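You operate a simulated robot arm through the tools that you are given. There is no shell and no other tool. Be economical: measure what you need, move in short steps, check, and stop when the job is done.

The job below is to be done with a simulated two-armed robot. You get a single attempt, and the scene is never put back.

TASK
Fetch the grey module labelled "52" from the bench top behind the tester and stand it on the top of the light pad. Then put two of the batteries from the grey steel table on the second shelf from the bottom of the open shelving. Then take the roll of black tape and leave it on the shelf under the cable test bench. Then take the small straw frame and leave it on the cue sheet with a blue spine. Then open the wide drawer of the uplight bench, fetch the large orange frame from there and set it on the low shelf of the lantern bench, then shut the drawer. Then open the top drawer of the microphone bench, switch the switch of the belt pack with the brown door on and shut the drawer again. Do these in the order given. Set down upright: grey module.

Only the result counts: the job must be done as asked and must still hold three seconds after the hand-in. Knocking over, shifting, dropping, spilling or breaking anything else fails it. Flat cloth is picked up by pressing the open fingertips on it (5 to 10 N) and closing them slowly along it; thin cloth reads only 2 to 8 mm in the jaws.

THE ROBOT
Two 7-joint arms with fingered hands on one trunk, on a base that drives. Base frame: it is fixed to the floor where the robot stands at the start and does not move with it; the origin is under the middle of the robot, x ahead of it, y to its left, z up; the surface under the hand at the start is at about z = 0.86. Units: m, degrees, N and s.
The left shoulder is at the start at [0.076, 0.125, 1.079], the right one opposite. With the tool pointing down near the work surface each hand reaches from about 0.5 to 0.9 m from the robot's upright axis, wherever it stands, measured 20 degrees to its own side. Places, roughly: battery [-0.75, -1.75, 0.75]; cue sheet with a blue spine [-1.75, -1.75, 0.75]; grey module [0.75, 0.25, 1]; large orange frame [-2.25, 0.25, 0.5]; low shelf of the lantern bench [0.6, 2.3, 0.2]; roll of black tape (11x11x5 cm) [-1, -2.1, 0.8]; second shelf of the open shelving [-5, -2, 0.5]; shelf under the cable test bench [-1.4, -1.9, 0.2]; small straw frame [-1.75, 0, 0.75]; switch of the belt pack with the brown door [-5.1, 1.6, 0.6]; top drawer of the microphone bench [-5, 1.5, 0.6]; top of the light pad (14x14 cm) [0.34, 0.58, 0.9]; wide drawer of the uplight bench [-1.8, 0.2, 0.6]. Payload 3.6 kg a hand.
The TCP of each hand is the grasp point between the finger pads, 0.034 m short of the fingertips. In the tool frame z runs along the fingers and y along their closing line. The gripper opens to 0.116 m. The gripper's body begins 0.04 m behind the TCP. The gripper is a hand of 5 fingers: y runs from the thumb to the fingers, the wrist lies at [-0.016, -0.16, -0.164] in the tool frame.
Orientation is told as [roll, pitch, yaw] about the base's x, y, z axes, in that order, counted from this pose: with the fingers straight down and the wrist toward the robot, the tool's x, y and z point along [0, 1, 0], [1, 0, 0] and [0, 0, -1] of the base frame.

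THE INTERFACE
- The arms move only by the tool step_arm. It takes "left_rows", "right_rows" or both (then of equal length, played together; a hand with none holds still); each is a list of rows, each a list of 6 numbers: the shift along the tool's x, y, z in m, then the turn, a rotation vector about the tool's x, y, z in degrees. In form: [[x, y, z, rx, ry, rz], ...]. A call has 1 to 10 rows; each row is the pose to reach, as a shift and turn from the pose commanded when the call began, along the tool's axes at that moment. Rows are played at 5 a second. More than 0.05 m and 8.6 degrees between two rows, and nothing of the call is played. A pose out of reach is approached as far as the arm can. The call stops where the force on the tool passes 40 N (or 10 N more than at its start, if that is more) or the arm is blocked; 0.2 s more then pass. In this call time passes only in rows, and 0.2 s behind the last. It gives the time, the measured TCP pose, the force on the tool (base axes), the opening and the grip force at its end, in the units of the frame above (readings bear some noise), with the torque about the TCP (base axes, N m) and any sound that the robot's microphone picked up.
- Cameras (640 x 400 px; columns grow to the right, rows downward): "scene" is now at [0.1661, 0.0496, 1.2778]; the picture's right is [0.52, -0.86, 0.00], its down [-0.27, -0.16, -0.95] and it looks along [0.81, 0.49, -0.31] (base axes); focal length 293 px, centre (320, 200). "left" rides on the left gripper at [-0.069, -0.134, -0.11] in its tool frame; the picture's right is [-0.77, -0.19, 0.61], its down [0.59, -0.58, 0.57] and it looks along [0.25, 0.80, 0.55] (tool axes); focal length 256 px, centre (320, 200). "right" rides on the right gripper at [0.069, -0.134, -0.11] in its tool frame; the picture's right is [-0.77, 0.19, -0.61], its down [-0.59, -0.58, 0.57] and it looks along [-0.25, 0.80, 0.55] (tool axes); focal length 256 px, centre (320, 200).
- get_image(camera): a new picture of that camera. It takes no simulated time.
- lift_body(by): slides the trunk up (or, below 0, down) by that many m; the arms and the scene camera ride with it, the base frame stays. It gives what a move gives, with no picture.
- steer(legs): drives the robot by 1 to 6 legs, each [ahead, turn to the left] in m and degrees, along the robot's own axes; the way and the turn of a leg run together, so that a leg with both is an arc; at most 1.5 m and 180 degrees a leg. The arms and the cameras ride along, it lands a little off, and it stops where it bumps. It gives what a move gives.
- finger_targets(index, middle, ring, little, thumb_bend, thumb_turn, hand): sets how far each is bent, from 0 (flat) to 1 (curled in); at 0.3 the hand is open as for a grip, at 0.7 the pads meet at the TCP. One left out holds its place. A second passes; each finger stops where it meets its share of the squeeze, and holds until it gets a number again. It is the only way to open and close the hand. It gives what a move gives, with no picture; readings hold the bend of each and the force on index, middle, ring, little, thumb and palm. thumb_turn goes from beside the hand (0) to across from the fingers (1), as for a grip.
- pan_tilt(pan, tilt): turns the head with the scene camera to pan (to the left, within 86 degrees either way) and tilt (down, from -29 to 69), counted from straight ahead of the robot. It gives what a move gives.
- probe_pixels(camera, pixels): for up to 12 pixels [column, row] of the newest picture of that camera ("zoom" is the newest enlarged one), the place [x, y, z] in the base frame of the surface seen there, good to about 0.002 m. It takes no simulated time.
- close_up(camera, box): a new picture of the part [left, top, right, bottom] of that camera's present view, enlarged. It takes no simulated time.
- finish_job(): hands the job in; it is judged then, once.

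Work in short steps. Measure before you move; look again where a grasp or a placing could have gone wrong, and mend it. You have 329 turns and 234 pictures in all, those below and enlarged ones among them. Open the grippers and draw the arms clear of the work before you hand the job in, unless the task says otherwise.

The tools are called after ">>>" as name(argument=value, ...) on one line, values as JSON. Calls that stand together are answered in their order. step_arm: Moves the arms, as the interface text tells. Its arguments: {"type":"object","properties":{"left_rows":{"type":"array","items":{"type":"array","items":{"type":"number"}}},"right_rows":{"type":"array","items":{"type":"array","items":{"type":"number"}}}},"required":[]} The other tools are called the same way: lift_body (by) slides the trunk up or down; finger_targets (index, middle, ring, little, thumb_bend, thumb_turn, hand) moves the fingers one by one; steer (legs) drives the base; pan_tilt (pan, tilt) turns the head that bears the scene camera; get_image (camera) takes a picture; probe_pixels (camera, pixels) gives the place of the surface under pixels of a picture; close_up (camera, box) takes an enlarged picture of a part of a camera's view; finish_job () hands the job in.

At the start:

```text
time_s: 0.0
left_ee_pos: [0.3736, 0.4502, 1.0882]
left_tcp_rot: [0.0, 0.0, 0.0]
left_wrist_force: [-1.1, 0.2, 0.4]
left_torque: [-0.02, 0.02, 0.01]
left_finger_gap: 0.1158
left_grip_force: 0.1
left_shape: jaw
left_bend: [0.3, 0.3, 0.3, 0.3, 0.3, 0.97]
left_finger forces: [0.0, 0.0, 0.0, 0.1, 0.0, 0.0]
right_ee_pos: [0.5955, 0.0642, 1.1712]
right_tcp_rot: [0.0, 0.1, -0.1]
right_wrist_force: [-0.5, -0.2, -0.2]
right_torque: [0.04, 0.0, 0.01]
right_finger_gap: 0.1158
right_grip_force: 0.1
right_shape: jaw
right_bend: [0.3, 0.3, 0.3, 0.3, 0.3, 0.97]
right_finger forces: [0.0, 0.0, 0.1, 0.1, 0.1, 0.1]
trunk travel left (down, up): [-0.275, 0.487]
robot x, y, heading: [-0.0013, 0.0009, 0.1]
head pan, tilt: [31.0, 18.3]
```

scene: 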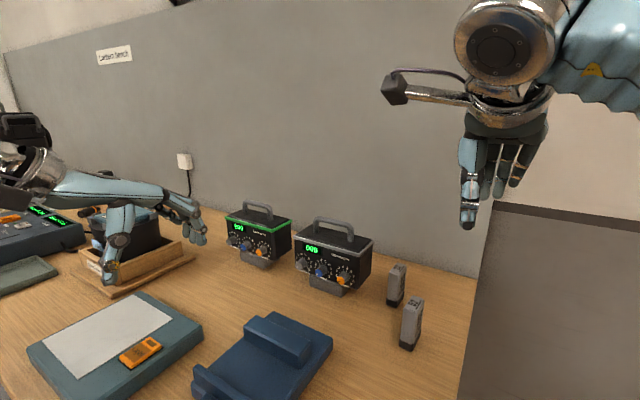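
right: 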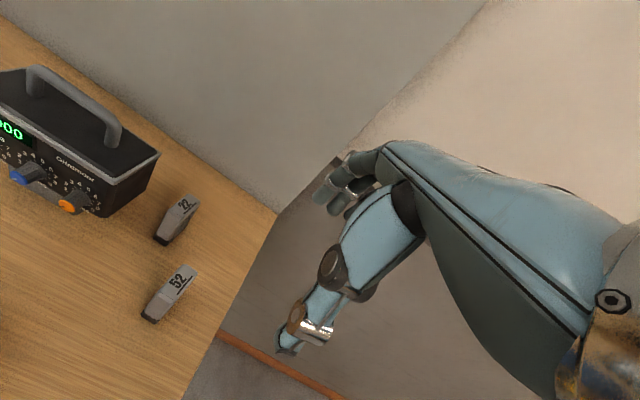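
left: 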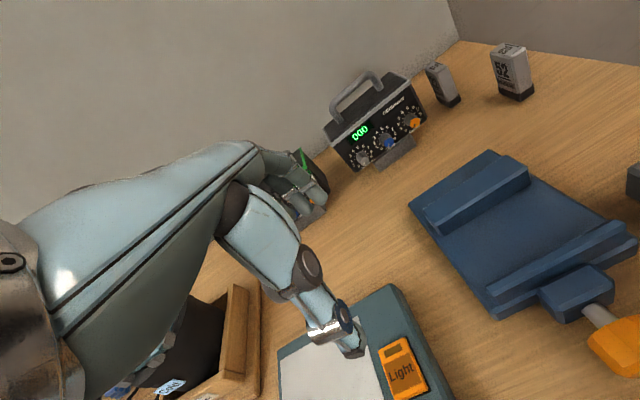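

The two grey modules stand at the right of the bench; I zoom to read the labels and see the light pad.

>>> close_up(camera="right", box=[120, 170, 240, 340])

>>> close_up(camera="scene", box=[0, 180, 480, 400])

>>> probe_pixels(camera="scene", pixels=[[398, 268], [396, 285], [413, 302], [410, 325], [408, 346], [110, 330], [140, 351], [45, 355], [143, 300], [190, 330], [340, 250]])

>>> probe_pixels(camera="right", pixels=[[180, 275], [165, 300], [150, 315], [183, 210], [175, 225], [190, 268]])

```text
2.35 times, centred on (180, 255) of right
```

zoom: 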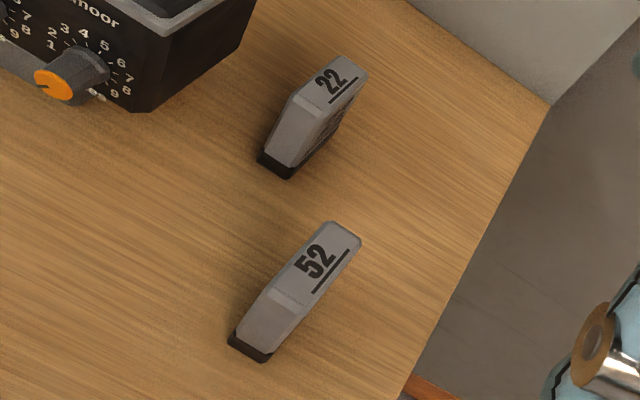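

```text
1.33 times, centred on (240, 290) of scene
```

zoom: 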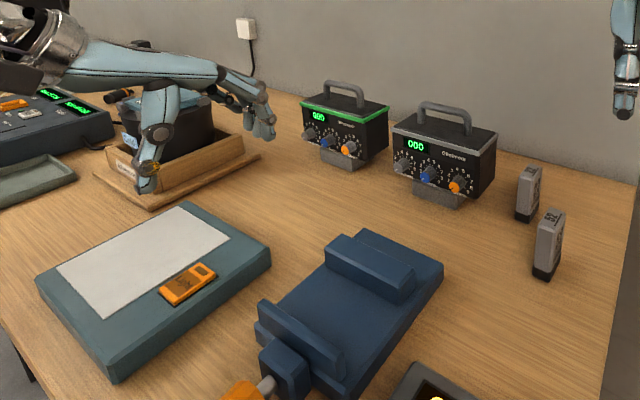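

```text
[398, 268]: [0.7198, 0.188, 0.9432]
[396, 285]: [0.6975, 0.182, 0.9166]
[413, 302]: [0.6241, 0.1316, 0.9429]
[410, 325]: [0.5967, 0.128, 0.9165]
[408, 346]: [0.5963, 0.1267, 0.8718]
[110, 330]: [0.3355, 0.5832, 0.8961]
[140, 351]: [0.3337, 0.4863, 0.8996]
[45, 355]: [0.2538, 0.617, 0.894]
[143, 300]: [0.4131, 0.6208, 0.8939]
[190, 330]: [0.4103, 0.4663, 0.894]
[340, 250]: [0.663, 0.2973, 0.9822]
```

```text
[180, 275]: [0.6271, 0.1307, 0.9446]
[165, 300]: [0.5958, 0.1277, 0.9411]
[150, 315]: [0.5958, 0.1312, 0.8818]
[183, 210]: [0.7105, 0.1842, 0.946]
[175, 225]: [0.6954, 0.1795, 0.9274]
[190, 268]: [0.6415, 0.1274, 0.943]
```

Labels are clear: "52" is the one nearer me at about [0.62, 0.13]. I measure the module's edges and the tester's right box, so as to choose a hand yaw.

>>> close_up(camera="scene", box=[290, 190, 450, 370])

>>> close_up(camera="right", box=[130, 180, 210, 330])

```text
2.22 times, centred on (370, 280) of scene
```

zoom: 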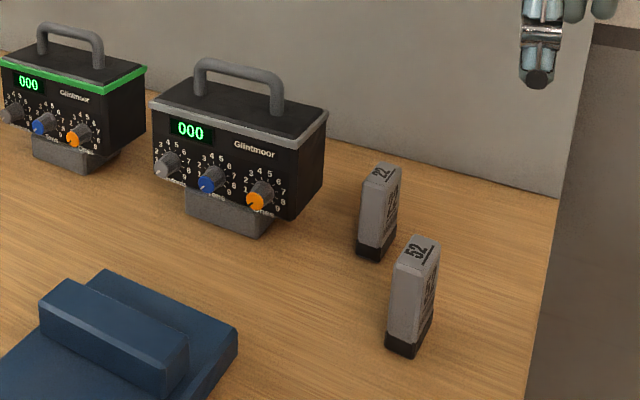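

```text
2.67 times, centred on (170, 255) of right
```

zoom: 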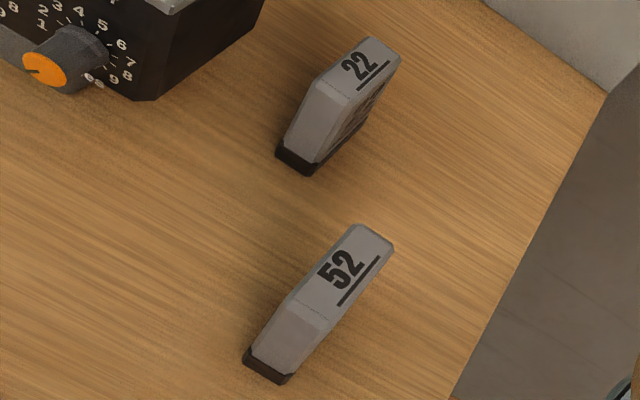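

I probe the module's top corners on the newest enlarged picture and the tester box's corners on the scene picture.

>>> probe_pixels(camera="zoom", pixels=[[358, 229], [389, 247], [293, 304], [326, 326], [247, 361], [282, 380], [370, 41], [396, 57], [318, 82], [350, 100]])

>>> probe_pixels(camera="scene", pixels=[[361, 265], [370, 243], [313, 231], [415, 250], [345, 283], [303, 236], [357, 256], [378, 221]])

```text
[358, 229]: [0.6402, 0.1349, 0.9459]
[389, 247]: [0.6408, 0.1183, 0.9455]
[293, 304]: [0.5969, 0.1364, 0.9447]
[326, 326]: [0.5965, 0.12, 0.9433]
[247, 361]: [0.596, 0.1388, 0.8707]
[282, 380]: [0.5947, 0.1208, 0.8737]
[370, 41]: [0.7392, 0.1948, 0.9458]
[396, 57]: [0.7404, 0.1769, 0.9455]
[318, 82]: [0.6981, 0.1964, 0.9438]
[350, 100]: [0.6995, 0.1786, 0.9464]
```

```text
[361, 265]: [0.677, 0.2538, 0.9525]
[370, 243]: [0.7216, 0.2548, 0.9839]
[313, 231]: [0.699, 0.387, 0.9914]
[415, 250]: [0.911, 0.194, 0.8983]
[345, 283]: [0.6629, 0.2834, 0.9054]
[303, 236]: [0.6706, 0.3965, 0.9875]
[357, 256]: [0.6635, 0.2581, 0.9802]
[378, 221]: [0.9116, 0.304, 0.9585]
```

Module 52 spans x 0.595–0.642, y 0.118–0.138, up to z 0.946, and the tester starts at x 0.66. I'll grip it across its thin side with the left hand at yaw −90, wrist to the left. First the right arm goes out of the way while the left one turns and moves above it.

>>> step_arm(left_rows=[[-0.032, 0.024, -0.005, 0, 0, 8.5], [-0.064, 0.049, -0.01, 0, 0, 17], [-0.097, 0.073, -0.015, 0, 0, 25.5], [-0.129, 0.098, -0.02, 0, 0, 34], [-0.161, 0.122, -0.025, 0, 0, 42.5], [-0.193, 0.147, -0.03, 0, 0, 51], [-0.225, 0.171, -0.03, 0, 0, 59.5], [-0.258, 0.196, -0.03, 0, 0, 68], [-0.29, 0.22, -0.03, 0, 0, 76.5], [-0.322, 0.245, -0.03, 0, 0, 85]], right_rows=[[-0.045, -0.01, 0, 0, 0, 0], [-0.09, -0.02, 0, 0, 0, 0], [-0.135, -0.03, 0, 0, 0, 0], [-0.18, -0.05, 0, 0, 0, 0], [-0.225, -0.07, 0, 0, 0, 0], [-0.27, -0.09, 0, 0, 0, 0], [-0.315, -0.11, 0, 0, 0, 0], [-0.36, -0.13, 0, 0, 0, 0], [-0.38, -0.15, 0, 0, 0, 0], [-0.4, -0.16, 0, 0, 0, 0]])

>>> get_image(camera="scene")

>>> get_image(camera="left")

```text
time_s: 2.2
left_ee_pos: [0.6185, 0.1236, 1.1192]
left_tcp_rot: [0.0, 0.2, -85.4]
left_wrist_force: [0.5, -0.3, 0.0]
left_torque: [0.06, 0.0, 0.0]
left_finger_gap: 0.116
left_grip_force: 0.0
left_shape: jaw
left_bend: [0.3, 0.3, 0.3, 0.3, 0.3, 0.97]
left_finger forces: [0.0, 0.1, 0.0, 0.0, 0.0, 0.0]
right_ee_pos: [0.4348, -0.3406, 1.1718]
right_tcp_rot: [0.1, 0.1, 0.0]
right_wrist_force: [0.2, -0.6, 0.3]
right_torque: [0.08, -0.04, 0.01]
right_finger_gap: 0.116
right_grip_force: 0.2
right_shape: jaw
right_bend: [0.3, 0.3, 0.3, 0.3, 0.3, 0.97]
right_finger forces: [0.1, 0.0, 0.0, 0.0, 0.0, 0.0]
trunk travel left (down, up): [-0.275, 0.487]
robot x, y, heading: [0.004, 0.0007, -0.1]
head pan, tilt: [31.0, 18.3]
```

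```text
226 pictures are left
```

scene: 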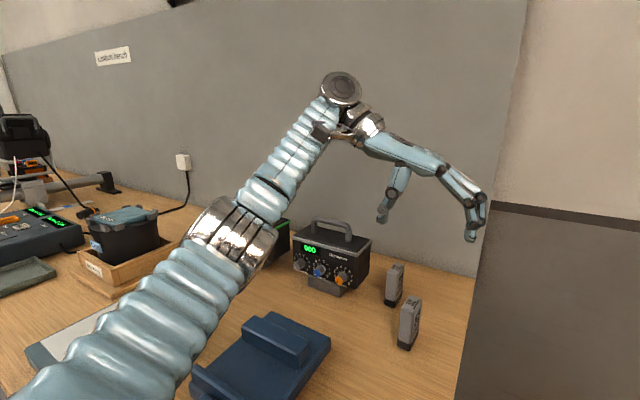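

```text
225 pictures are left
```

left: 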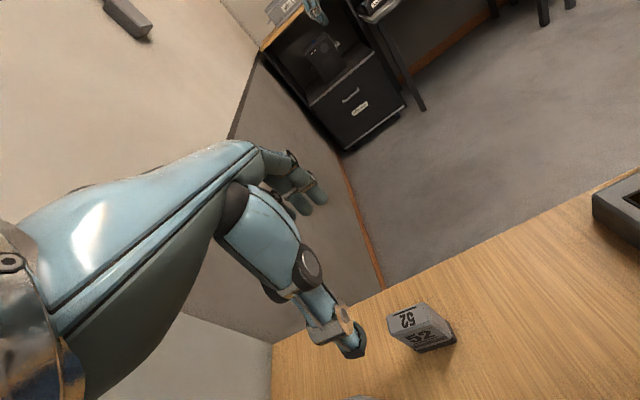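

Hand is above the module (52 at pixel 410,325 in scene; in the left picture at 420,330). I descend part way straight, finishing the yaw.

>>> step_arm(left_rows=[[0, -0.004, 0.03, 0, 0, 4.6], [0, -0.004, 0.07, 0, 0, 4.6], [0, -0.004, 0.105, 0, 0, 4.6], [0, -0.004, 0.135, 0, 0, 4.6]])

>>> get_image(camera="left")

>>> get_image(camera="scene")

```text
time_s: 3.2
left_ee_pos: [0.6181, 0.132, 0.9828]
left_tcp_rot: [0.0, 0.0, -89.7]
left_wrist_force: [-1.0, -0.1, -0.3]
left_torque: [-0.04, 0.04, -0.02]
left_finger_gap: 0.1159
left_grip_force: 0.2
left_shape: jaw
left_bend: [0.3, 0.3, 0.3, 0.3, 0.3, 0.97]
left_finger forces: [0.0, 0.1, 0.1, 0.0, 0.0, 0.0]
right_ee_pos: [0.4342, -0.3369, 1.1741]
right_tcp_rot: [0.0, 0.1, -0.2]
right_wrist_force: [-0.3, 1.3, 0.6]
right_torque: [-0.01, 0.03, 0.02]
right_finger_gap: 0.1159
right_grip_force: 0.1
right_shape: jaw
right_bend: [0.3, 0.3, 0.3, 0.3, 0.3, 0.97]
right_finger forces: [0.0, 0.0, 0.0, 0.0, 0.1, 0.1]
trunk travel left (down, up): [-0.275, 0.487]
robot x, y, heading: [-0.0004, -0.004, -0.0]
head pan, tilt: [31.0, 18.3]
```

```text
224 pictures are left
```

left: 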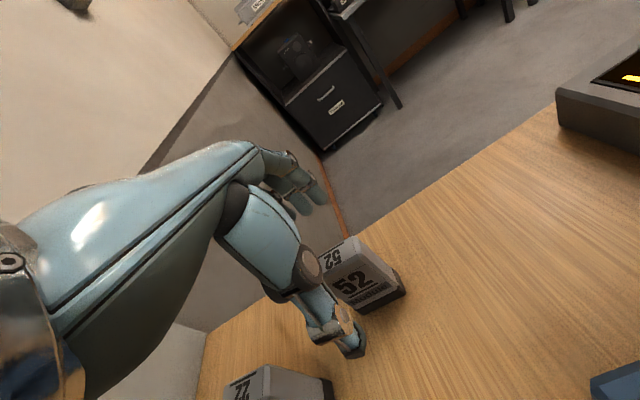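

```text
223 pictures are left
```

scene: 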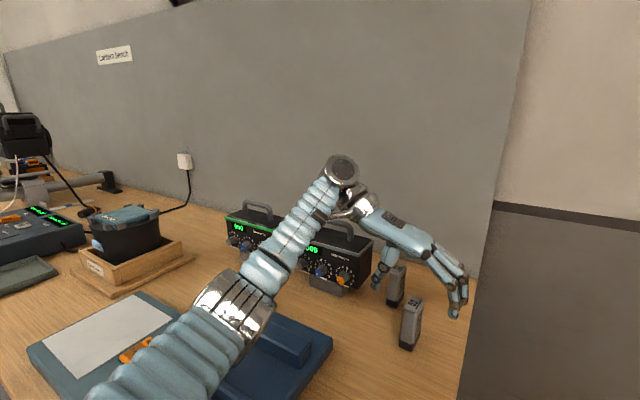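

Thumb and fingers straddle 52, and the hand stays in front of the tester. I descend the remaining 7 cm.

>>> step_arm(left_rows=[[0, 0.003, 0.025, 0, 0, 0], [0, 0.003, 0.05, 0, 0, 0], [0, 0.003, 0.07, 0, 0, 0]])

>>> get_image(camera="left")

>>> close_up(camera="scene", box=[280, 180, 500, 370])

```text
time_s: 4.0
left_ee_pos: [0.6218, 0.1307, 0.927]
left_tcp_rot: [1.2, 0.2, -89.4]
left_wrist_force: [-0.2, -0.7, 0.2]
left_torque: [0.0, 0.01, 0.05]
left_finger_gap: 0.1162
left_grip_force: 0.1
left_shape: jaw
left_bend: [0.3, 0.3, 0.3, 0.3, 0.3, 0.97]
left_finger forces: [0.1, 0.0, 0.1, 0.0, 0.1, 0.0]
right_ee_pos: [0.4358, -0.3383, 1.1756]
right_tcp_rot: [0.0, 0.0, 0.1]
right_wrist_force: [-0.4, -0.5, 0.2]
right_torque: [0.0, 0.04, -0.02]
right_finger_gap: 0.1158
right_grip_force: 0.0
right_shape: jaw
right_bend: [0.3, 0.3, 0.3, 0.3, 0.3, 0.97]
right_finger forces: [0.1, 0.0, 0.1, 0.0, 0.0, 0.1]
trunk travel left (down, up): [-0.275, 0.487]
robot x, y, heading: [0.0041, 0.0037, 0.1]
head pan, tilt: [31.0, 18.3]
```

```text
222 pictures are left
```

left: 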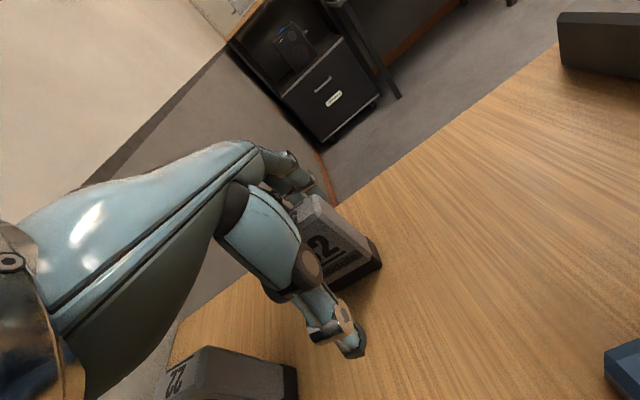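

```text
2.11 times, centred on (390, 275) of scene
```

zoom: 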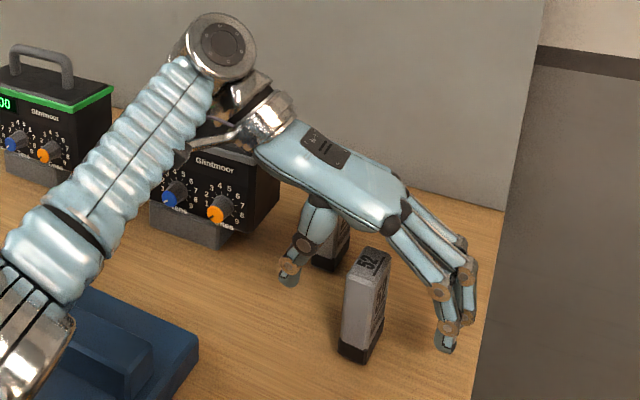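

Reached z 0.927 (a slight 1.2° tilt, near the limit), with the fingers straddling the module by about 5 cm. I close the hand in two steps.

>>> finger_targets(hand="left", index=0.55, middle=0.55, ring=0.55, little=0.55, thumb_bend=0.55)

>>> close_up(camera="scene", box=[280, 180, 500, 370])

```text
time_s: 5.0
left_ee_pos: [0.6211, 0.1274, 0.9284]
left_tcp_rot: [1.4, 0.4, -89.5]
left_wrist_force: [-0.8, -0.7, 0.1]
left_torque: [0.0, 0.03, -0.02]
left_finger_gap: 0.0453
left_grip_force: 0.1
left_shape: fingers
left_bend: [0.55, 0.55, 0.55, 0.55, 0.55, 0.97]
left_finger forces: [0.0, 0.1, 0.0, 0.1, 0.0, 0.1]
right_ee_pos: [0.4333, -0.341, 1.1746]
right_tcp_rot: [0.2, 0.0, 0.0]
right_wrist_force: [0.1, 0.5, -0.4]
right_torque: [0.0, 0.01, 0.03]
right_finger_gap: 0.1158
right_grip_force: 0.1
right_shape: jaw
right_bend: [0.3, 0.3, 0.3, 0.3, 0.3, 0.97]
right_finger forces: [0.0, 0.0, 0.1, 0.0, 0.0, 0.0]
trunk travel left (down, up): [-0.275, 0.487]
robot x, y, heading: [-0.001, 0.0011, 0.1]
head pan, tilt: [31.0, 18.3]
```

```text
2.11 times, centred on (390, 275) of scene
```

zoom: 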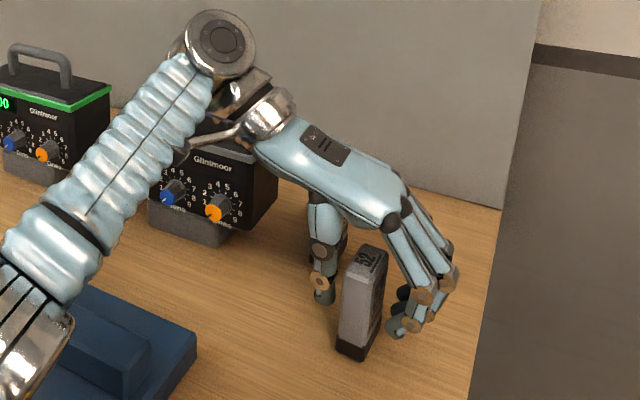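

Centred well; I close fully for the grip.

>>> finger_targets(hand="left", index=0.72, middle=0.72, ring=0.72, little=0.72, thumb_bend=0.72)

>>> step_arm(left_rows=[[0, 0, -0.015, 0, 0, 0], [0, 0, -0.03, 0, 0, 0]])

>>> close_up(camera="scene", box=[280, 180, 500, 370])

```text
time_s: 6.0
left_ee_pos: [0.6199, 0.1272, 0.9291]
left_tcp_rot: [1.5, 0.5, -89.5]
left_wrist_force: [-0.1, -0.1, 2.0]
left_torque: [0.06, 0.04, -0.02]
left_finger_gap: 0.0202
left_grip_force: 24.9
left_shape: fingers
left_bend: [0.66, 0.67, 0.7, 0.72, 0.64, 0.95]
left_finger forces: [12.1, 8.3, 4.7, 0.0, 25.8, 0.0]
right_ee_pos: [0.433, -0.3405, 1.1743]
right_tcp_rot: [0.2, -0.1, -0.2]
right_wrist_force: [0.3, 0.7, 0.2]
right_torque: [0.0, 0.01, 0.0]
right_finger_gap: 0.1158
right_grip_force: 0.0
right_shape: jaw
right_bend: [0.3, 0.3, 0.3, 0.3, 0.3, 0.97]
right_finger forces: [0.1, 0.0, 0.0, 0.0, 0.0, 0.1]
trunk travel left (down, up): [-0.275, 0.487]
robot x, y, heading: [-0.0003, 0.0001, -0.1]
head pan, tilt: [31.0, 18.3]
```

```text
time_s: 6.6
left_ee_pos: [0.6172, 0.1235, 0.9393]
left_tcp_rot: [-0.5, 0.0, -90.1]
left_wrist_force: [0.2, -0.7, -1.7]
left_torque: [0.02, -0.03, 0.02]
left_finger_gap: 0.0203
left_grip_force: 25.3
left_shape: fingers
left_bend: [0.66, 0.67, 0.7, 0.72, 0.64, 0.95]
left_finger forces: [12.4, 8.5, 4.7, 0.1, 25.5, 0.0]
right_ee_pos: [0.4348, -0.339, 1.1701]
right_tcp_rot: [-0.1, 0.1, -0.3]
right_wrist_force: [0.1, -0.3, -0.5]
right_torque: [0.02, 0.01, -0.01]
right_finger_gap: 0.116
right_grip_force: 0.1
right_shape: jaw
right_bend: [0.3, 0.3, 0.3, 0.3, 0.3, 0.97]
right_finger forces: [0.1, 0.1, 0.0, 0.1, 0.0, 0.0]
trunk travel left (down, up): [-0.275, 0.487]
robot x, y, heading: [-0.0033, -0.0022, 0.0]
head pan, tilt: [31.0, 18.3]
```

```text
2.11 times, centred on (390, 275) of scene
```

zoom: 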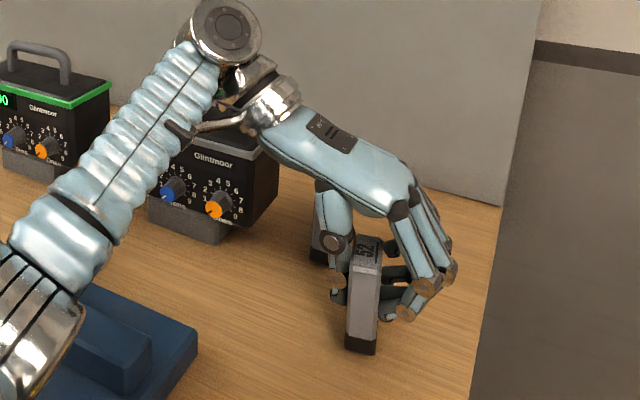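

The module is held (2 cm gap, 25 N) and just off the top. I lift it up straight 19 cm, then carry it towards the pad, clear in front of the testers.

>>> step_arm(left_rows=[[0, 0, -0.048, 0, 0, 0], [0, 0, -0.096, 0, 0, 0], [0, 0, -0.144, 0, 0, 0], [0, 0, -0.19, 0, 0, 0], [-0.0245, -0.04, -0.19, 0, 0, 0], [-0.049, -0.08, -0.19, 0, 0, 0], [-0.0735, -0.12, -0.19, 0, 0, 0], [-0.098, -0.16, -0.19, 0, 0, 0], [-0.1225, -0.2, -0.19, 0, 0, 0], [-0.147, -0.24, -0.19, 0, 0, 0]])

>>> step_arm(left_rows=[[-0.022, -0.036, 0, 0, 0, -7.5], [-0.044, -0.072, 0, 0, 0, -15], [-0.066, -0.108, 0, 0, 0, -22.5], [-0.088, -0.144, 0, 0, 0, -30], [-0.11, -0.18, 0, 0, 0, -37.5], [-0.13, -0.214, 0, 0, 0, -45]])

>>> get_image(camera="scene")

>>> get_image(camera="left")

```text
time_s: 8.8
left_ee_pos: [0.4681, 0.3684, 1.1348]
left_tcp_rot: [0.1, -0.2, -89.7]
left_wrist_force: [0.0, 0.2, -1.0]
left_torque: [-0.04, -0.02, 0.03]
left_finger_gap: 0.02
left_grip_force: 25.1
left_shape: fingers
left_bend: [0.66, 0.67, 0.71, 0.72, 0.64, 0.95]
left_finger forces: [12.2, 8.4, 4.6, 0.0, 25.1, 0.0]
right_ee_pos: [0.434, -0.3356, 1.1741]
right_tcp_rot: [0.0, 0.0, -0.1]
right_wrist_force: [-0.1, 0.6, -0.1]
right_torque: [-0.02, -0.02, -0.02]
right_finger_gap: 0.116
right_grip_force: 0.0
right_shape: jaw
right_bend: [0.3, 0.3, 0.3, 0.3, 0.3, 0.97]
right_finger forces: [0.1, 0.0, 0.1, 0.0, 0.1, 0.1]
trunk travel left (down, up): [-0.275, 0.487]
robot x, y, heading: [-0.0026, 0.0021, 0.3]
head pan, tilt: [31.0, 18.3]
```

```text
time_s: 10.2
left_ee_pos: [0.3373, 0.5831, 1.1337]
left_tcp_rot: [-0.1, 0.0, -44.5]
left_wrist_force: [-0.2, 0.0, -1.8]
left_torque: [-0.01, 0.02, 0.02]
left_finger_gap: 0.0202
left_grip_force: 24.3
left_shape: fingers
left_bend: [0.66, 0.67, 0.71, 0.72, 0.64, 0.95]
left_finger forces: [12.1, 8.4, 4.4, 0.0, 24.6, 0.0]
right_ee_pos: [0.4336, -0.3373, 1.1745]
right_tcp_rot: [-0.1, 0.1, -0.1]
right_wrist_force: [0.8, 0.5, -0.8]
right_torque: [0.01, -0.02, 0.01]
right_finger_gap: 0.1156
right_grip_force: 0.0
right_shape: jaw
right_bend: [0.3, 0.3, 0.3, 0.3, 0.3, 0.97]
right_finger forces: [0.1, 0.0, 0.0, 0.0, 0.0, 0.0]
trunk travel left (down, up): [-0.275, 0.487]
robot x, y, heading: [-0.0011, -0.0013, -0.1]
head pan, tilt: [31.0, 18.3]
```

```text
218 pictures are left
```

scene: 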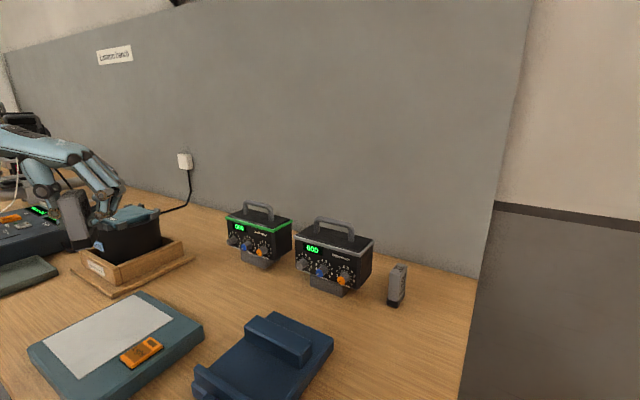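

```text
217 pictures are left
```

left: 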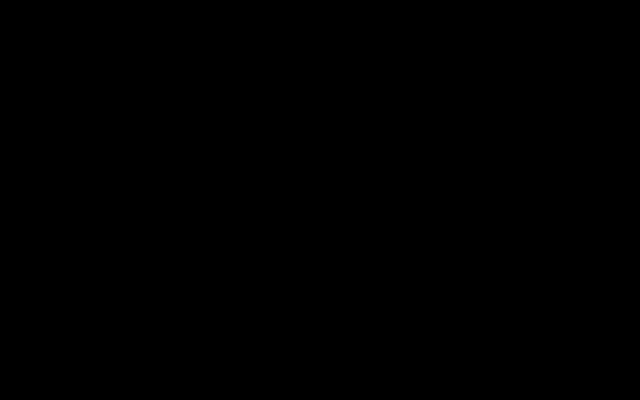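

The module hangs upright over the pad ([0.337, 0.583]); the left camera came out black this time. I lower towards the pad (bottom about 6.8 cm below the TCP, pad at 0.896), stopping a few mm short.

>>> step_arm(left_rows=[[0, 0, 0.04, 0, 0, 0], [0, 0, 0.08, 0, 0, 0], [0, 0, 0.12, 0, 0, 0], [0, 0, 0.145, 0, 0, 0], [0, 0, 0.158, 0, 0, 0]])

>>> get_image(camera="scene")

>>> get_image(camera="left")

```text
time_s: 11.4
left_ee_pos: [0.3374, 0.5812, 0.9762]
left_tcp_rot: [0.1, 0.1, -44.6]
left_wrist_force: [0.3, 0.1, -1.7]
left_torque: [0.0, 0.03, -0.01]
left_finger_gap: 0.0201
left_grip_force: 24.7
left_shape: fingers
left_bend: [0.66, 0.67, 0.71, 0.72, 0.64, 0.95]
left_finger forces: [12.1, 8.3, 4.3, 0.0, 24.5, 0.0]
right_ee_pos: [0.4347, -0.3366, 1.1729]
right_tcp_rot: [0.1, 0.0, -0.1]
right_wrist_force: [1.3, -0.6, -0.5]
right_torque: [-0.01, 0.02, 0.0]
right_finger_gap: 0.1161
right_grip_force: 0.0
right_shape: jaw
right_bend: [0.3, 0.3, 0.3, 0.3, 0.3, 0.97]
right_finger forces: [0.0, 0.0, 0.0, 0.1, 0.0, 0.1]
trunk travel left (down, up): [-0.275, 0.487]
robot x, y, heading: [-0.0022, -0.0002, -0.1]
head pan, tilt: [31.0, 18.3]
```

```text
216 pictures are left
```

scene: 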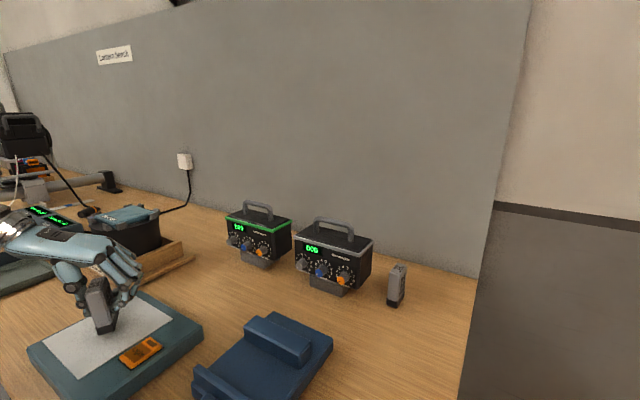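

```text
215 pictures are left
```

left: 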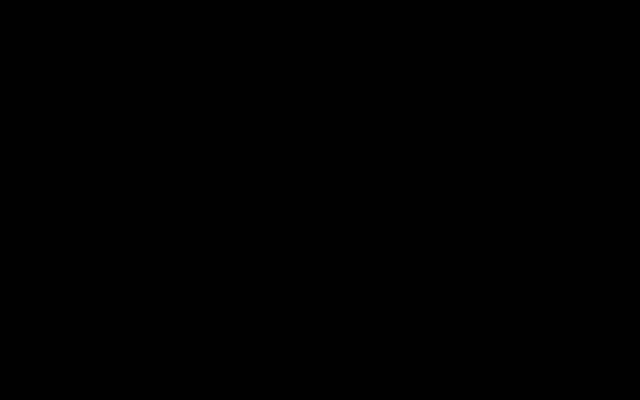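

The left camera stays dark, so I rely on the head. The module is just above the white sheet (100,330); I lower gently until contact shows.

>>> step_arm(left_rows=[[0, 0, 0.003, 0, 0, 0], [0, 0, 0.006, 0, 0, 0], [0, 0, 0.009, 0, 0, 0], [0, 0, 0.01, 0, 0, 0]])

>>> close_up(camera="scene", box=[20, 230, 220, 400])

```text
time_s: 12.4
left_ee_pos: [0.3377, 0.582, 0.9661]
left_tcp_rot: [0.0, 0.0, -44.6]
left_wrist_force: [0.5, 0.8, -1.7]
left_torque: [-0.01, -0.01, -0.02]
left_finger_gap: 0.0199
left_grip_force: 24.6
left_shape: fingers
left_bend: [0.66, 0.67, 0.71, 0.72, 0.64, 0.95]
left_finger forces: [12.1, 8.2, 4.3, 0.1, 24.4, 0.0]
right_ee_pos: [0.4347, -0.3368, 1.1739]
right_tcp_rot: [0.0, -0.1, -0.1]
right_wrist_force: [0.2, -0.4, -0.4]
right_torque: [0.02, 0.01, -0.04]
right_finger_gap: 0.1157
right_grip_force: 0.2
right_shape: jaw
right_bend: [0.3, 0.3, 0.3, 0.3, 0.3, 0.97]
right_finger forces: [0.1, 0.1, 0.0, 0.0, 0.0, 0.0]
trunk travel left (down, up): [-0.275, 0.487]
robot x, y, heading: [0.0008, -0.0014, 0.0]
head pan, tilt: [31.0, 18.3]
```

```text
2.35 times, centred on (120, 315) of scene
```

zoom: 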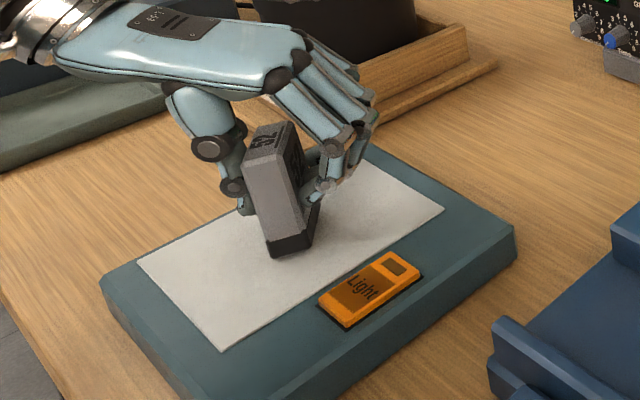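

Still no contact force; a few mm more.

>>> step_arm(left_rows=[[0, 0, 0.0015, 0, 0, 0], [0, 0, 0.003, 0, 0, 0], [0, 0, 0.0045, 0, 0, 0], [0, 0, 0.0055, 0, 0, 0]])

>>> close_up(camera="scene", box=[20, 230, 220, 400])

```text
time_s: 13.4
left_ee_pos: [0.3382, 0.5806, 0.9631]
left_tcp_rot: [0.3, 0.0, -44.6]
left_wrist_force: [3.5, 4.4, 19.5]
left_torque: [0.16, 0.23, -0.09]
left_finger_gap: 0.0197
left_grip_force: 27.7
left_shape: fingers
left_bend: [0.66, 0.67, 0.71, 0.72, 0.64, 0.95]
left_finger forces: [13.4, 9.5, 5.4, 0.1, 27.2, 0.0]
right_ee_pos: [0.4334, -0.3378, 1.1737]
right_tcp_rot: [0.0, -0.1, -0.1]
right_wrist_force: [-0.7, 0.0, 0.9]
right_torque: [0.02, 0.01, 0.0]
right_finger_gap: 0.1158
right_grip_force: 0.0
right_shape: jaw
right_bend: [0.3, 0.3, 0.3, 0.3, 0.3, 0.97]
right_finger forces: [0.0, 0.1, 0.1, 0.0, 0.0, 0.1]
trunk travel left (down, up): [-0.275, 0.487]
robot x, y, heading: [0.0071, 0.0004, -0.1]
head pan, tilt: [31.0, 18.3]
```

```text
2.35 times, centred on (120, 315) of scene
```

zoom: 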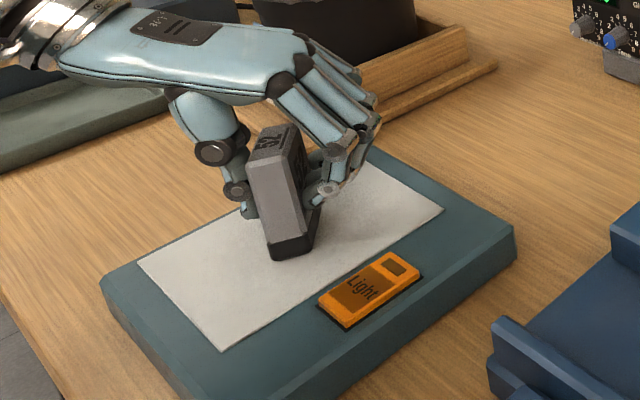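

Contact (about 20 N). I back off 2 mm and open the fingers a little first.

>>> step_arm(left_rows=[[0, 0, -0.002, 0, 0, 0], [0, 0, -0.002, 0, 0, 0]])

>>> finger_targets(hand="left", index=0.62, middle=0.62, ring=0.62, little=0.62, thumb_bend=0.61)

>>> close_up(camera="scene", box=[20, 230, 220, 400])

```text
time_s: 14.0
left_ee_pos: [0.3381, 0.5805, 0.9644]
left_tcp_rot: [0.0, 0.0, -44.7]
left_wrist_force: [3.2, 0.7, 13.2]
left_torque: [0.01, 0.12, -0.04]
left_finger_gap: 0.0198
left_grip_force: 27.3
left_shape: fingers
left_bend: [0.66, 0.67, 0.71, 0.72, 0.64, 0.95]
left_finger forces: [13.9, 9.8, 4.9, 0.0, 26.2, 0.1]
right_ee_pos: [0.4339, -0.3382, 1.1731]
right_tcp_rot: [0.0, -0.1, -0.1]
right_wrist_force: [0.4, -0.1, -0.4]
right_torque: [0.03, -0.01, -0.02]
right_finger_gap: 0.116
right_grip_force: 0.0
right_shape: jaw
right_bend: [0.3, 0.3, 0.3, 0.3, 0.3, 0.97]
right_finger forces: [0.0, 0.0, 0.0, 0.0, 0.0, 0.0]
trunk travel left (down, up): [-0.275, 0.487]
robot x, y, heading: [0.0017, -0.0018, -0.0]
head pan, tilt: [31.0, 18.3]
```

```text
time_s: 15.0
left_ee_pos: [0.3393, 0.581, 0.9636]
left_tcp_rot: [0.0, 0.0, -44.8]
left_wrist_force: [0.0, 1.2, -0.9]
left_torque: [0.01, 0.01, -0.03]
left_finger_gap: 0.0265
left_grip_force: 0.0
left_shape: fingers
left_bend: [0.62, 0.62, 0.62, 0.62, 0.61, 0.97]
left_finger forces: [0.1, 0.0, 0.0, 0.0, 0.2, 0.0]
right_ee_pos: [0.4327, -0.3378, 1.1732]
right_tcp_rot: [0.0, 0.0, -0.1]
right_wrist_force: [0.1, 0.2, 0.1]
right_torque: [-0.01, -0.01, 0.03]
right_finger_gap: 0.1156
right_grip_force: 0.1
right_shape: jaw
right_bend: [0.3, 0.3, 0.3, 0.3, 0.3, 0.97]
right_finger forces: [0.0, 0.0, 0.0, 0.0, 0.1, 0.0]
trunk travel left (down, up): [-0.275, 0.487]
robot x, y, heading: [-0.0029, -0.001, 0.1]
head pan, tilt: [31.0, 18.3]
```

```text
2.35 times, centred on (120, 315) of scene
```

zoom: 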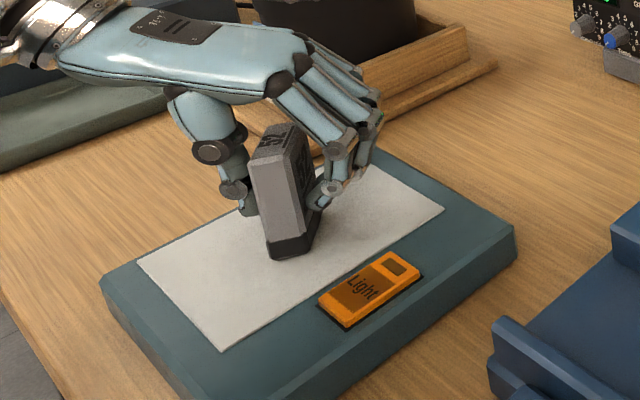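

It stands on its own; I open fully and rise straight up.

>>> finger_targets(hand="left", index=0.3, middle=0.3, ring=0.3, little=0.3, thumb_bend=0.3)

>>> step_arm(left_rows=[[0, 0, -0.04, 0, 0, 0], [0, 0, -0.08, 0, 0, 0], [0, 0, -0.12, 0, 0, 0], [0, 0, -0.16, 0, 0, 0], [0, 0, -0.2, 0, 0, 0]])

>>> get_image(camera="scene")

>>> probe_pixels(camera="scene", pixels=[[100, 310], [97, 285]])

```text
time_s: 16.0
left_ee_pos: [0.3392, 0.5813, 0.9634]
left_tcp_rot: [0.0, 0.0, -44.6]
left_wrist_force: [0.2, -0.4, 0.7]
left_torque: [-0.01, 0.01, 0.01]
left_finger_gap: 0.1172
left_grip_force: 0.2
left_shape: fingers
left_bend: [0.3, 0.3, 0.3, 0.3, 0.3, 0.97]
left_finger forces: [0.0, 0.0, 0.1, 0.0, 0.0, 0.0]
right_ee_pos: [0.4344, -0.3366, 1.1737]
right_tcp_rot: [0.1, 0.0, -0.2]
right_wrist_force: [0.9, -0.1, 0.8]
right_torque: [-0.04, -0.01, -0.01]
right_finger_gap: 0.1158
right_grip_force: 0.1
right_shape: jaw
right_bend: [0.3, 0.3, 0.3, 0.3, 0.3, 0.97]
right_finger forces: [0.0, 0.0, 0.0, 0.0, 0.0, 0.1]
trunk travel left (down, up): [-0.275, 0.487]
robot x, y, heading: [0.0037, -0.0012, 0.1]
head pan, tilt: [31.0, 18.3]
```

```text
time_s: 17.2
left_ee_pos: [0.3382, 0.5766, 1.1673]
left_tcp_rot: [0.5, -0.5, -44.8]
left_wrist_force: [0.8, -0.1, -2.7]
left_torque: [-0.09, 0.01, -0.02]
left_finger_gap: 0.1176
left_grip_force: 0.0
left_shape: fingers
left_bend: [0.3, 0.3, 0.3, 0.3, 0.3, 0.97]
left_finger forces: [0.0, 0.0, 0.0, 0.1, 0.0, 0.0]
right_ee_pos: [0.4329, -0.34, 1.1723]
right_tcp_rot: [0.0, 0.0, -0.2]
right_wrist_force: [-0.2, -0.7, 0.3]
right_torque: [0.08, -0.01, 0.02]
right_finger_gap: 0.1159
right_grip_force: 0.0
right_shape: jaw
right_bend: [0.3, 0.3, 0.3, 0.3, 0.3, 0.97]
right_finger forces: [0.0, 0.0, 0.0, 0.0, 0.0, 0.0]
trunk travel left (down, up): [-0.275, 0.487]
robot x, y, heading: [-0.0032, -0.0005, 0.1]
head pan, tilt: [31.0, 18.3]
```

```text
211 pictures are left
```

scene: 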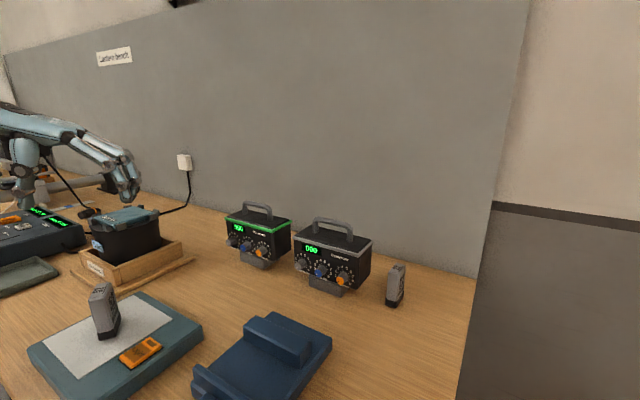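

```text
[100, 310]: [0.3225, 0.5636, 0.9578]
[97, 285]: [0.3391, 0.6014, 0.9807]
```

The module stands upright on the sheet (105,310). Part one is done. I tuck the left hand in symmetric with the right, then back off and look around.

>>> step_arm(left_rows=[[-0.019, 0.037, 0, 0, 0, -6.4], [-0.038, 0.074, 0, 0, 0, -12.8], [-0.057, 0.111, 0, 0, 0, -19.2], [-0.076, 0.148, 0, 0, 0, -25.6], [-0.095, 0.185, 0, 0, 0, -32], [-0.114, 0.222, 0, 0, 0, -38.4], [-0.134, 0.259, 0, 0, 0, -44.7]])

>>> steer(legs=[[-0.5, 0]])

>>> pan_tilt(pan=-80, tilt=20)

>>> get_image(camera="scene")

```text
time_s: 18.8
left_ee_pos: [0.428, 0.3007, 1.1629]
left_tcp_rot: [0.2, 0.1, 0.0]
left_wrist_force: [0.5, -0.6, 0.2]
left_torque: [0.0, 0.01, -0.01]
left_finger_gap: 0.1178
left_grip_force: 0.1
left_shape: fingers
left_bend: [0.3, 0.3, 0.3, 0.3, 0.3, 0.97]
left_finger forces: [0.0, 0.1, 0.0, 0.0, 0.0, 0.0]
right_ee_pos: [0.4331, -0.3387, 1.1732]
right_tcp_rot: [0.1, 0.0, -0.1]
right_wrist_force: [-0.7, -0.4, 0.3]
right_torque: [0.01, -0.03, 0.0]
right_finger_gap: 0.1158
right_grip_force: 0.1
right_shape: jaw
right_bend: [0.3, 0.3, 0.3, 0.3, 0.3, 0.97]
right_finger forces: [0.1, 0.1, 0.0, 0.0, 0.1, 0.0]
trunk travel left (down, up): [-0.275, 0.487]
robot x, y, heading: [-0.0005, 0.0012, 0.0]
head pan, tilt: [31.0, 18.3]
```

```text
time_s: 21.7
left_ee_pos: [-0.0657, 0.3001, 1.163]
left_tcp_rot: [0.0, 0.0, -0.4]
left_wrist_force: [-0.8, -0.2, 0.4]
left_torque: [-0.03, -0.04, -0.05]
left_finger_gap: 0.1176
left_grip_force: 0.0
left_shape: fingers
left_bend: [0.3, 0.3, 0.3, 0.3, 0.3, 0.97]
left_finger forces: [0.0, 0.1, 0.1, 0.1, 0.0, 0.0]
right_ee_pos: [-0.0654, -0.3385, 1.1738]
right_tcp_rot: [0.0, -0.1, -0.5]
right_wrist_force: [-0.3, -0.2, 0.9]
right_torque: [0.01, 0.02, -0.01]
right_finger_gap: 0.1158
right_grip_force: 0.1
right_shape: jaw
right_bend: [0.3, 0.3, 0.3, 0.3, 0.3, 0.97]
right_finger forces: [0.0, 0.0, 0.0, 0.0, 0.0, 0.0]
trunk travel left (down, up): [-0.275, 0.487]
robot x, y, heading: [-0.4983, -0.0013, -0.1]
head pan, tilt: [31.0, 18.3]
```

```text
time_s: 23.6
left_ee_pos: [-0.0641, 0.3015, 1.1623]
left_tcp_rot: [0.0, 0.1, -0.5]
left_wrist_force: [0.0, -0.4, 0.1]
left_torque: [0.03, -0.03, 0.02]
left_finger_gap: 0.1178
left_grip_force: 0.1
left_shape: fingers
left_bend: [0.3, 0.3, 0.3, 0.3, 0.3, 0.97]
left_finger forces: [0.0, 0.0, 0.0, 0.0, 0.0, 0.0]
right_ee_pos: [-0.0639, -0.3382, 1.174]
right_tcp_rot: [0.0, 0.0, -0.5]
right_wrist_force: [0.5, 0.0, -0.6]
right_torque: [-0.02, 0.01, -0.02]
right_finger_gap: 0.116
right_grip_force: 0.1
right_shape: jaw
right_bend: [0.3, 0.3, 0.3, 0.3, 0.3, 0.97]
right_finger forces: [0.0, 0.1, 0.0, 0.0, 0.0, 0.1]
trunk travel left (down, up): [-0.275, 0.487]
robot x, y, heading: [-0.4962, 0.0028, -0.1]
head pan, tilt: [-80.0, 20.0]
```

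```text
210 pictures are left
```

scene: 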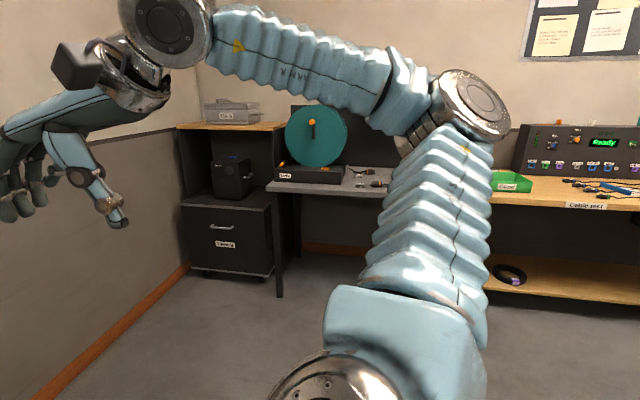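

Behind the arm I see the grey table with a reel and, right, the cable test bench with its lower shelf. I turn to face them.

>>> steer(legs=[[0, -90]])

>>> pan_tilt(pan=0, tilt=22)

>>> get_image(camera="scene")

```text
time_s: 27.8
left_ee_pos: [-0.1929, -0.4298, 1.1623]
left_tcp_rot: [0.0, 0.1, -90.1]
left_wrist_force: [-0.2, 0.6, 0.6]
left_torque: [0.0, 0.03, 0.0]
left_finger_gap: 0.1179
left_grip_force: 0.1
left_shape: fingers
left_bend: [0.3, 0.3, 0.3, 0.3, 0.3, 0.97]
left_finger forces: [0.0, 0.1, 0.0, 0.0, 0.0, 0.0]
right_ee_pos: [-0.8336, -0.4315, 1.1728]
right_tcp_rot: [0.1, 0.0, -90.3]
right_wrist_force: [0.7, 1.3, 0.3]
right_torque: [0.0, -0.02, 0.0]
right_finger_gap: 0.116
right_grip_force: 0.0
right_shape: jaw
right_bend: [0.3, 0.3, 0.3, 0.3, 0.3, 0.97]
right_finger forces: [0.0, 0.0, 0.0, 0.1, 0.0, 0.0]
trunk travel left (down, up): [-0.275, 0.487]
robot x, y, heading: [-0.493, -0.0017, -89.8]
head pan, tilt: [-80.0, 20.0]
```

```text
time_s: 29.4
left_ee_pos: [-0.1911, -0.4295, 1.1611]
left_tcp_rot: [0.0, 0.1, -90.1]
left_wrist_force: [-0.1, -0.5, 1.2]
left_torque: [-0.02, 0.0, 0.03]
left_finger_gap: 0.1177
left_grip_force: 0.0
left_shape: fingers
left_bend: [0.3, 0.3, 0.3, 0.3, 0.3, 0.97]
left_finger forces: [0.0, 0.0, 0.0, 0.0, 0.0, 0.0]
right_ee_pos: [-0.8331, -0.4334, 1.1723]
right_tcp_rot: [0.0, 0.1, -90.3]
right_wrist_force: [1.1, 0.5, -0.1]
right_torque: [0.02, 0.03, 0.02]
right_finger_gap: 0.1157
right_grip_force: 0.2
right_shape: jaw
right_bend: [0.3, 0.3, 0.3, 0.3, 0.3, 0.97]
right_finger forces: [0.1, 0.0, 0.0, 0.1, 0.0, 0.0]
trunk travel left (down, up): [-0.275, 0.487]
robot x, y, heading: [-0.4961, -0.0037, -90.2]
head pan, tilt: [0.0, 22.0]
```

```text
209 pictures are left
```

scene: 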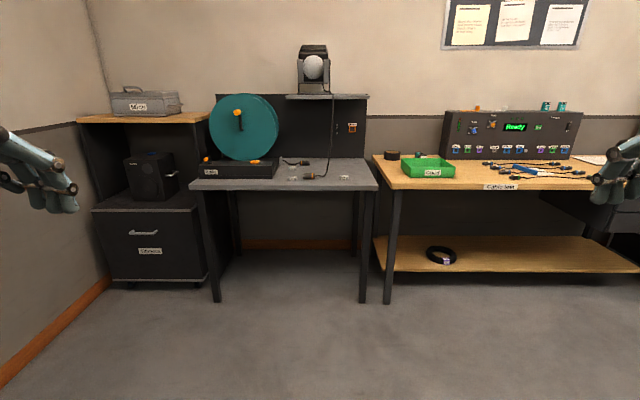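

The grey table is at centre; the black tape roll appears at (393,155) on the test bench. I zoom on both tables.

>>> close_up(camera="scene", box=[190, 130, 470, 200])

>>> probe_pixels(camera="scene", pixels=[[280, 187], [200, 187], [372, 187], [293, 178], [345, 178], [393, 155], [430, 168], [390, 185], [600, 187], [500, 255], [440, 255], [390, 265]])

```text
2.29 times, centred on (330, 165) of scene
```

zoom: 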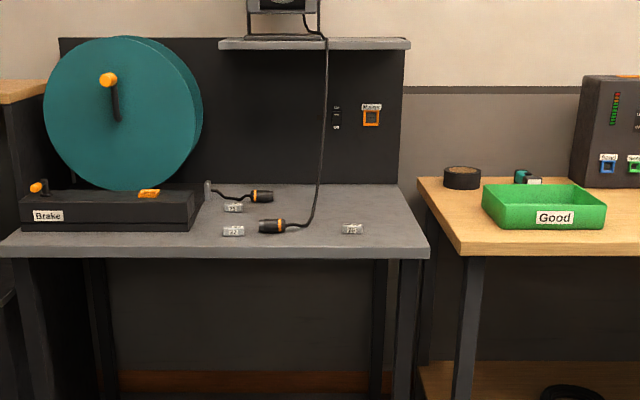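

```text
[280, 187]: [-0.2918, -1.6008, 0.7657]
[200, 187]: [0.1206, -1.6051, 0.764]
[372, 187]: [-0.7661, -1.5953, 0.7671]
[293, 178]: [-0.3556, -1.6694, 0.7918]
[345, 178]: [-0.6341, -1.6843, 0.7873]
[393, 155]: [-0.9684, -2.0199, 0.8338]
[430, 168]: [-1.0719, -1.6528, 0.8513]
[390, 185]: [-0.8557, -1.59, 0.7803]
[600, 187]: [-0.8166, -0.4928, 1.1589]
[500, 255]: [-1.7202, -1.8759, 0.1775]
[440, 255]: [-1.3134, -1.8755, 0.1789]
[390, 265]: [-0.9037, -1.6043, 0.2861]
```

Three batteries lie on the grey table: zoom (234,208), (234,231) and (352,228). I'll take the two front ones, one per hand; robot drives ahead 0.95 m.

>>> steer(legs=[[0.95, 0]])

>>> pan_tilt(pan=0, tilt=40)

>>> get_image(camera="scene")

>>> get_image(camera="right")

>>> get_image(camera="left")

```text
time_s: 34.3
left_ee_pos: [-0.1914, -1.3815, 1.1621]
left_tcp_rot: [0.0, 0.1, -90.1]
left_wrist_force: [0.6, -0.1, 0.6]
left_torque: [0.01, 0.02, -0.01]
left_finger_gap: 0.1176
left_grip_force: 0.2
left_shape: fingers
left_bend: [0.3, 0.3, 0.3, 0.3, 0.3, 0.97]
left_finger forces: [0.1, 0.0, 0.0, 0.0, 0.0, 0.0]
right_ee_pos: [-0.8332, -1.3854, 1.1735]
right_tcp_rot: [0.0, 0.2, -90.3]
right_wrist_force: [0.6, 0.3, -0.8]
right_torque: [0.03, -0.01, 0.01]
right_finger_gap: 0.1158
right_grip_force: 0.1
right_shape: jaw
right_bend: [0.3, 0.3, 0.3, 0.3, 0.3, 0.97]
right_finger forces: [0.0, 0.0, 0.0, 0.0, 0.0, 0.1]
trunk travel left (down, up): [-0.275, 0.487]
robot x, y, heading: [-0.4961, -0.9521, -89.8]
head pan, tilt: [0.0, 22.0]
```

```text
time_s: 35.1
left_ee_pos: [-0.1923, -1.3811, 1.1625]
left_tcp_rot: [-0.1, 0.0, -90.1]
left_wrist_force: [0.1, -0.5, 0.8]
left_torque: [-0.01, -0.02, 0.0]
left_finger_gap: 0.1177
left_grip_force: 0.2
left_shape: fingers
left_bend: [0.3, 0.3, 0.3, 0.3, 0.3, 0.97]
left_finger forces: [0.1, 0.0, 0.1, 0.0, 0.0, 0.0]
right_ee_pos: [-0.833, -1.3842, 1.1733]
right_tcp_rot: [0.1, 0.1, -90.3]
right_wrist_force: [-0.4, -0.4, -0.3]
right_torque: [0.0, 0.01, 0.0]
right_finger_gap: 0.1158
right_grip_force: 0.1
right_shape: jaw
right_bend: [0.3, 0.3, 0.3, 0.3, 0.3, 0.97]
right_finger forces: [0.0, 0.1, 0.0, 0.0, 0.0, 0.0]
trunk travel left (down, up): [-0.275, 0.487]
robot x, y, heading: [-0.4969, -0.9524, -90.1]
head pan, tilt: [0.0, 40.0]
```

```text
207 pictures are left
```

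scene: 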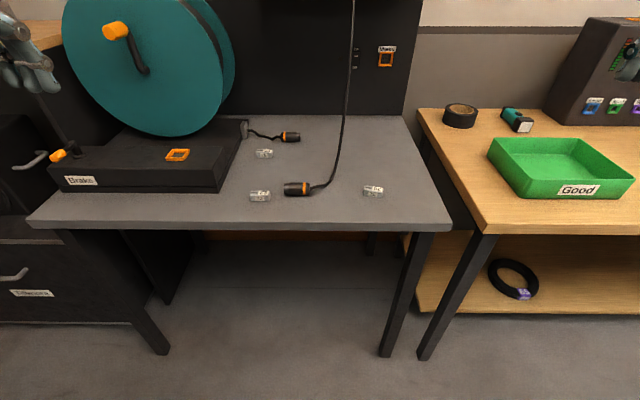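

```text
206 pictures are left
```

right: 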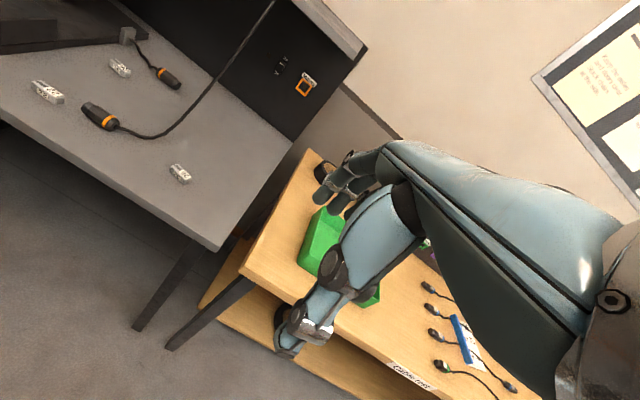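

```text
205 pictures are left
```

left: 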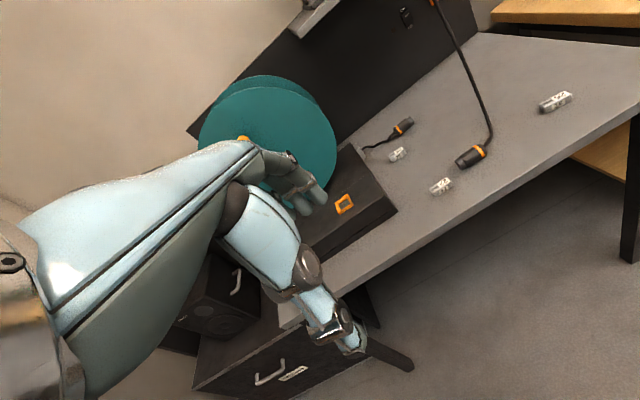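

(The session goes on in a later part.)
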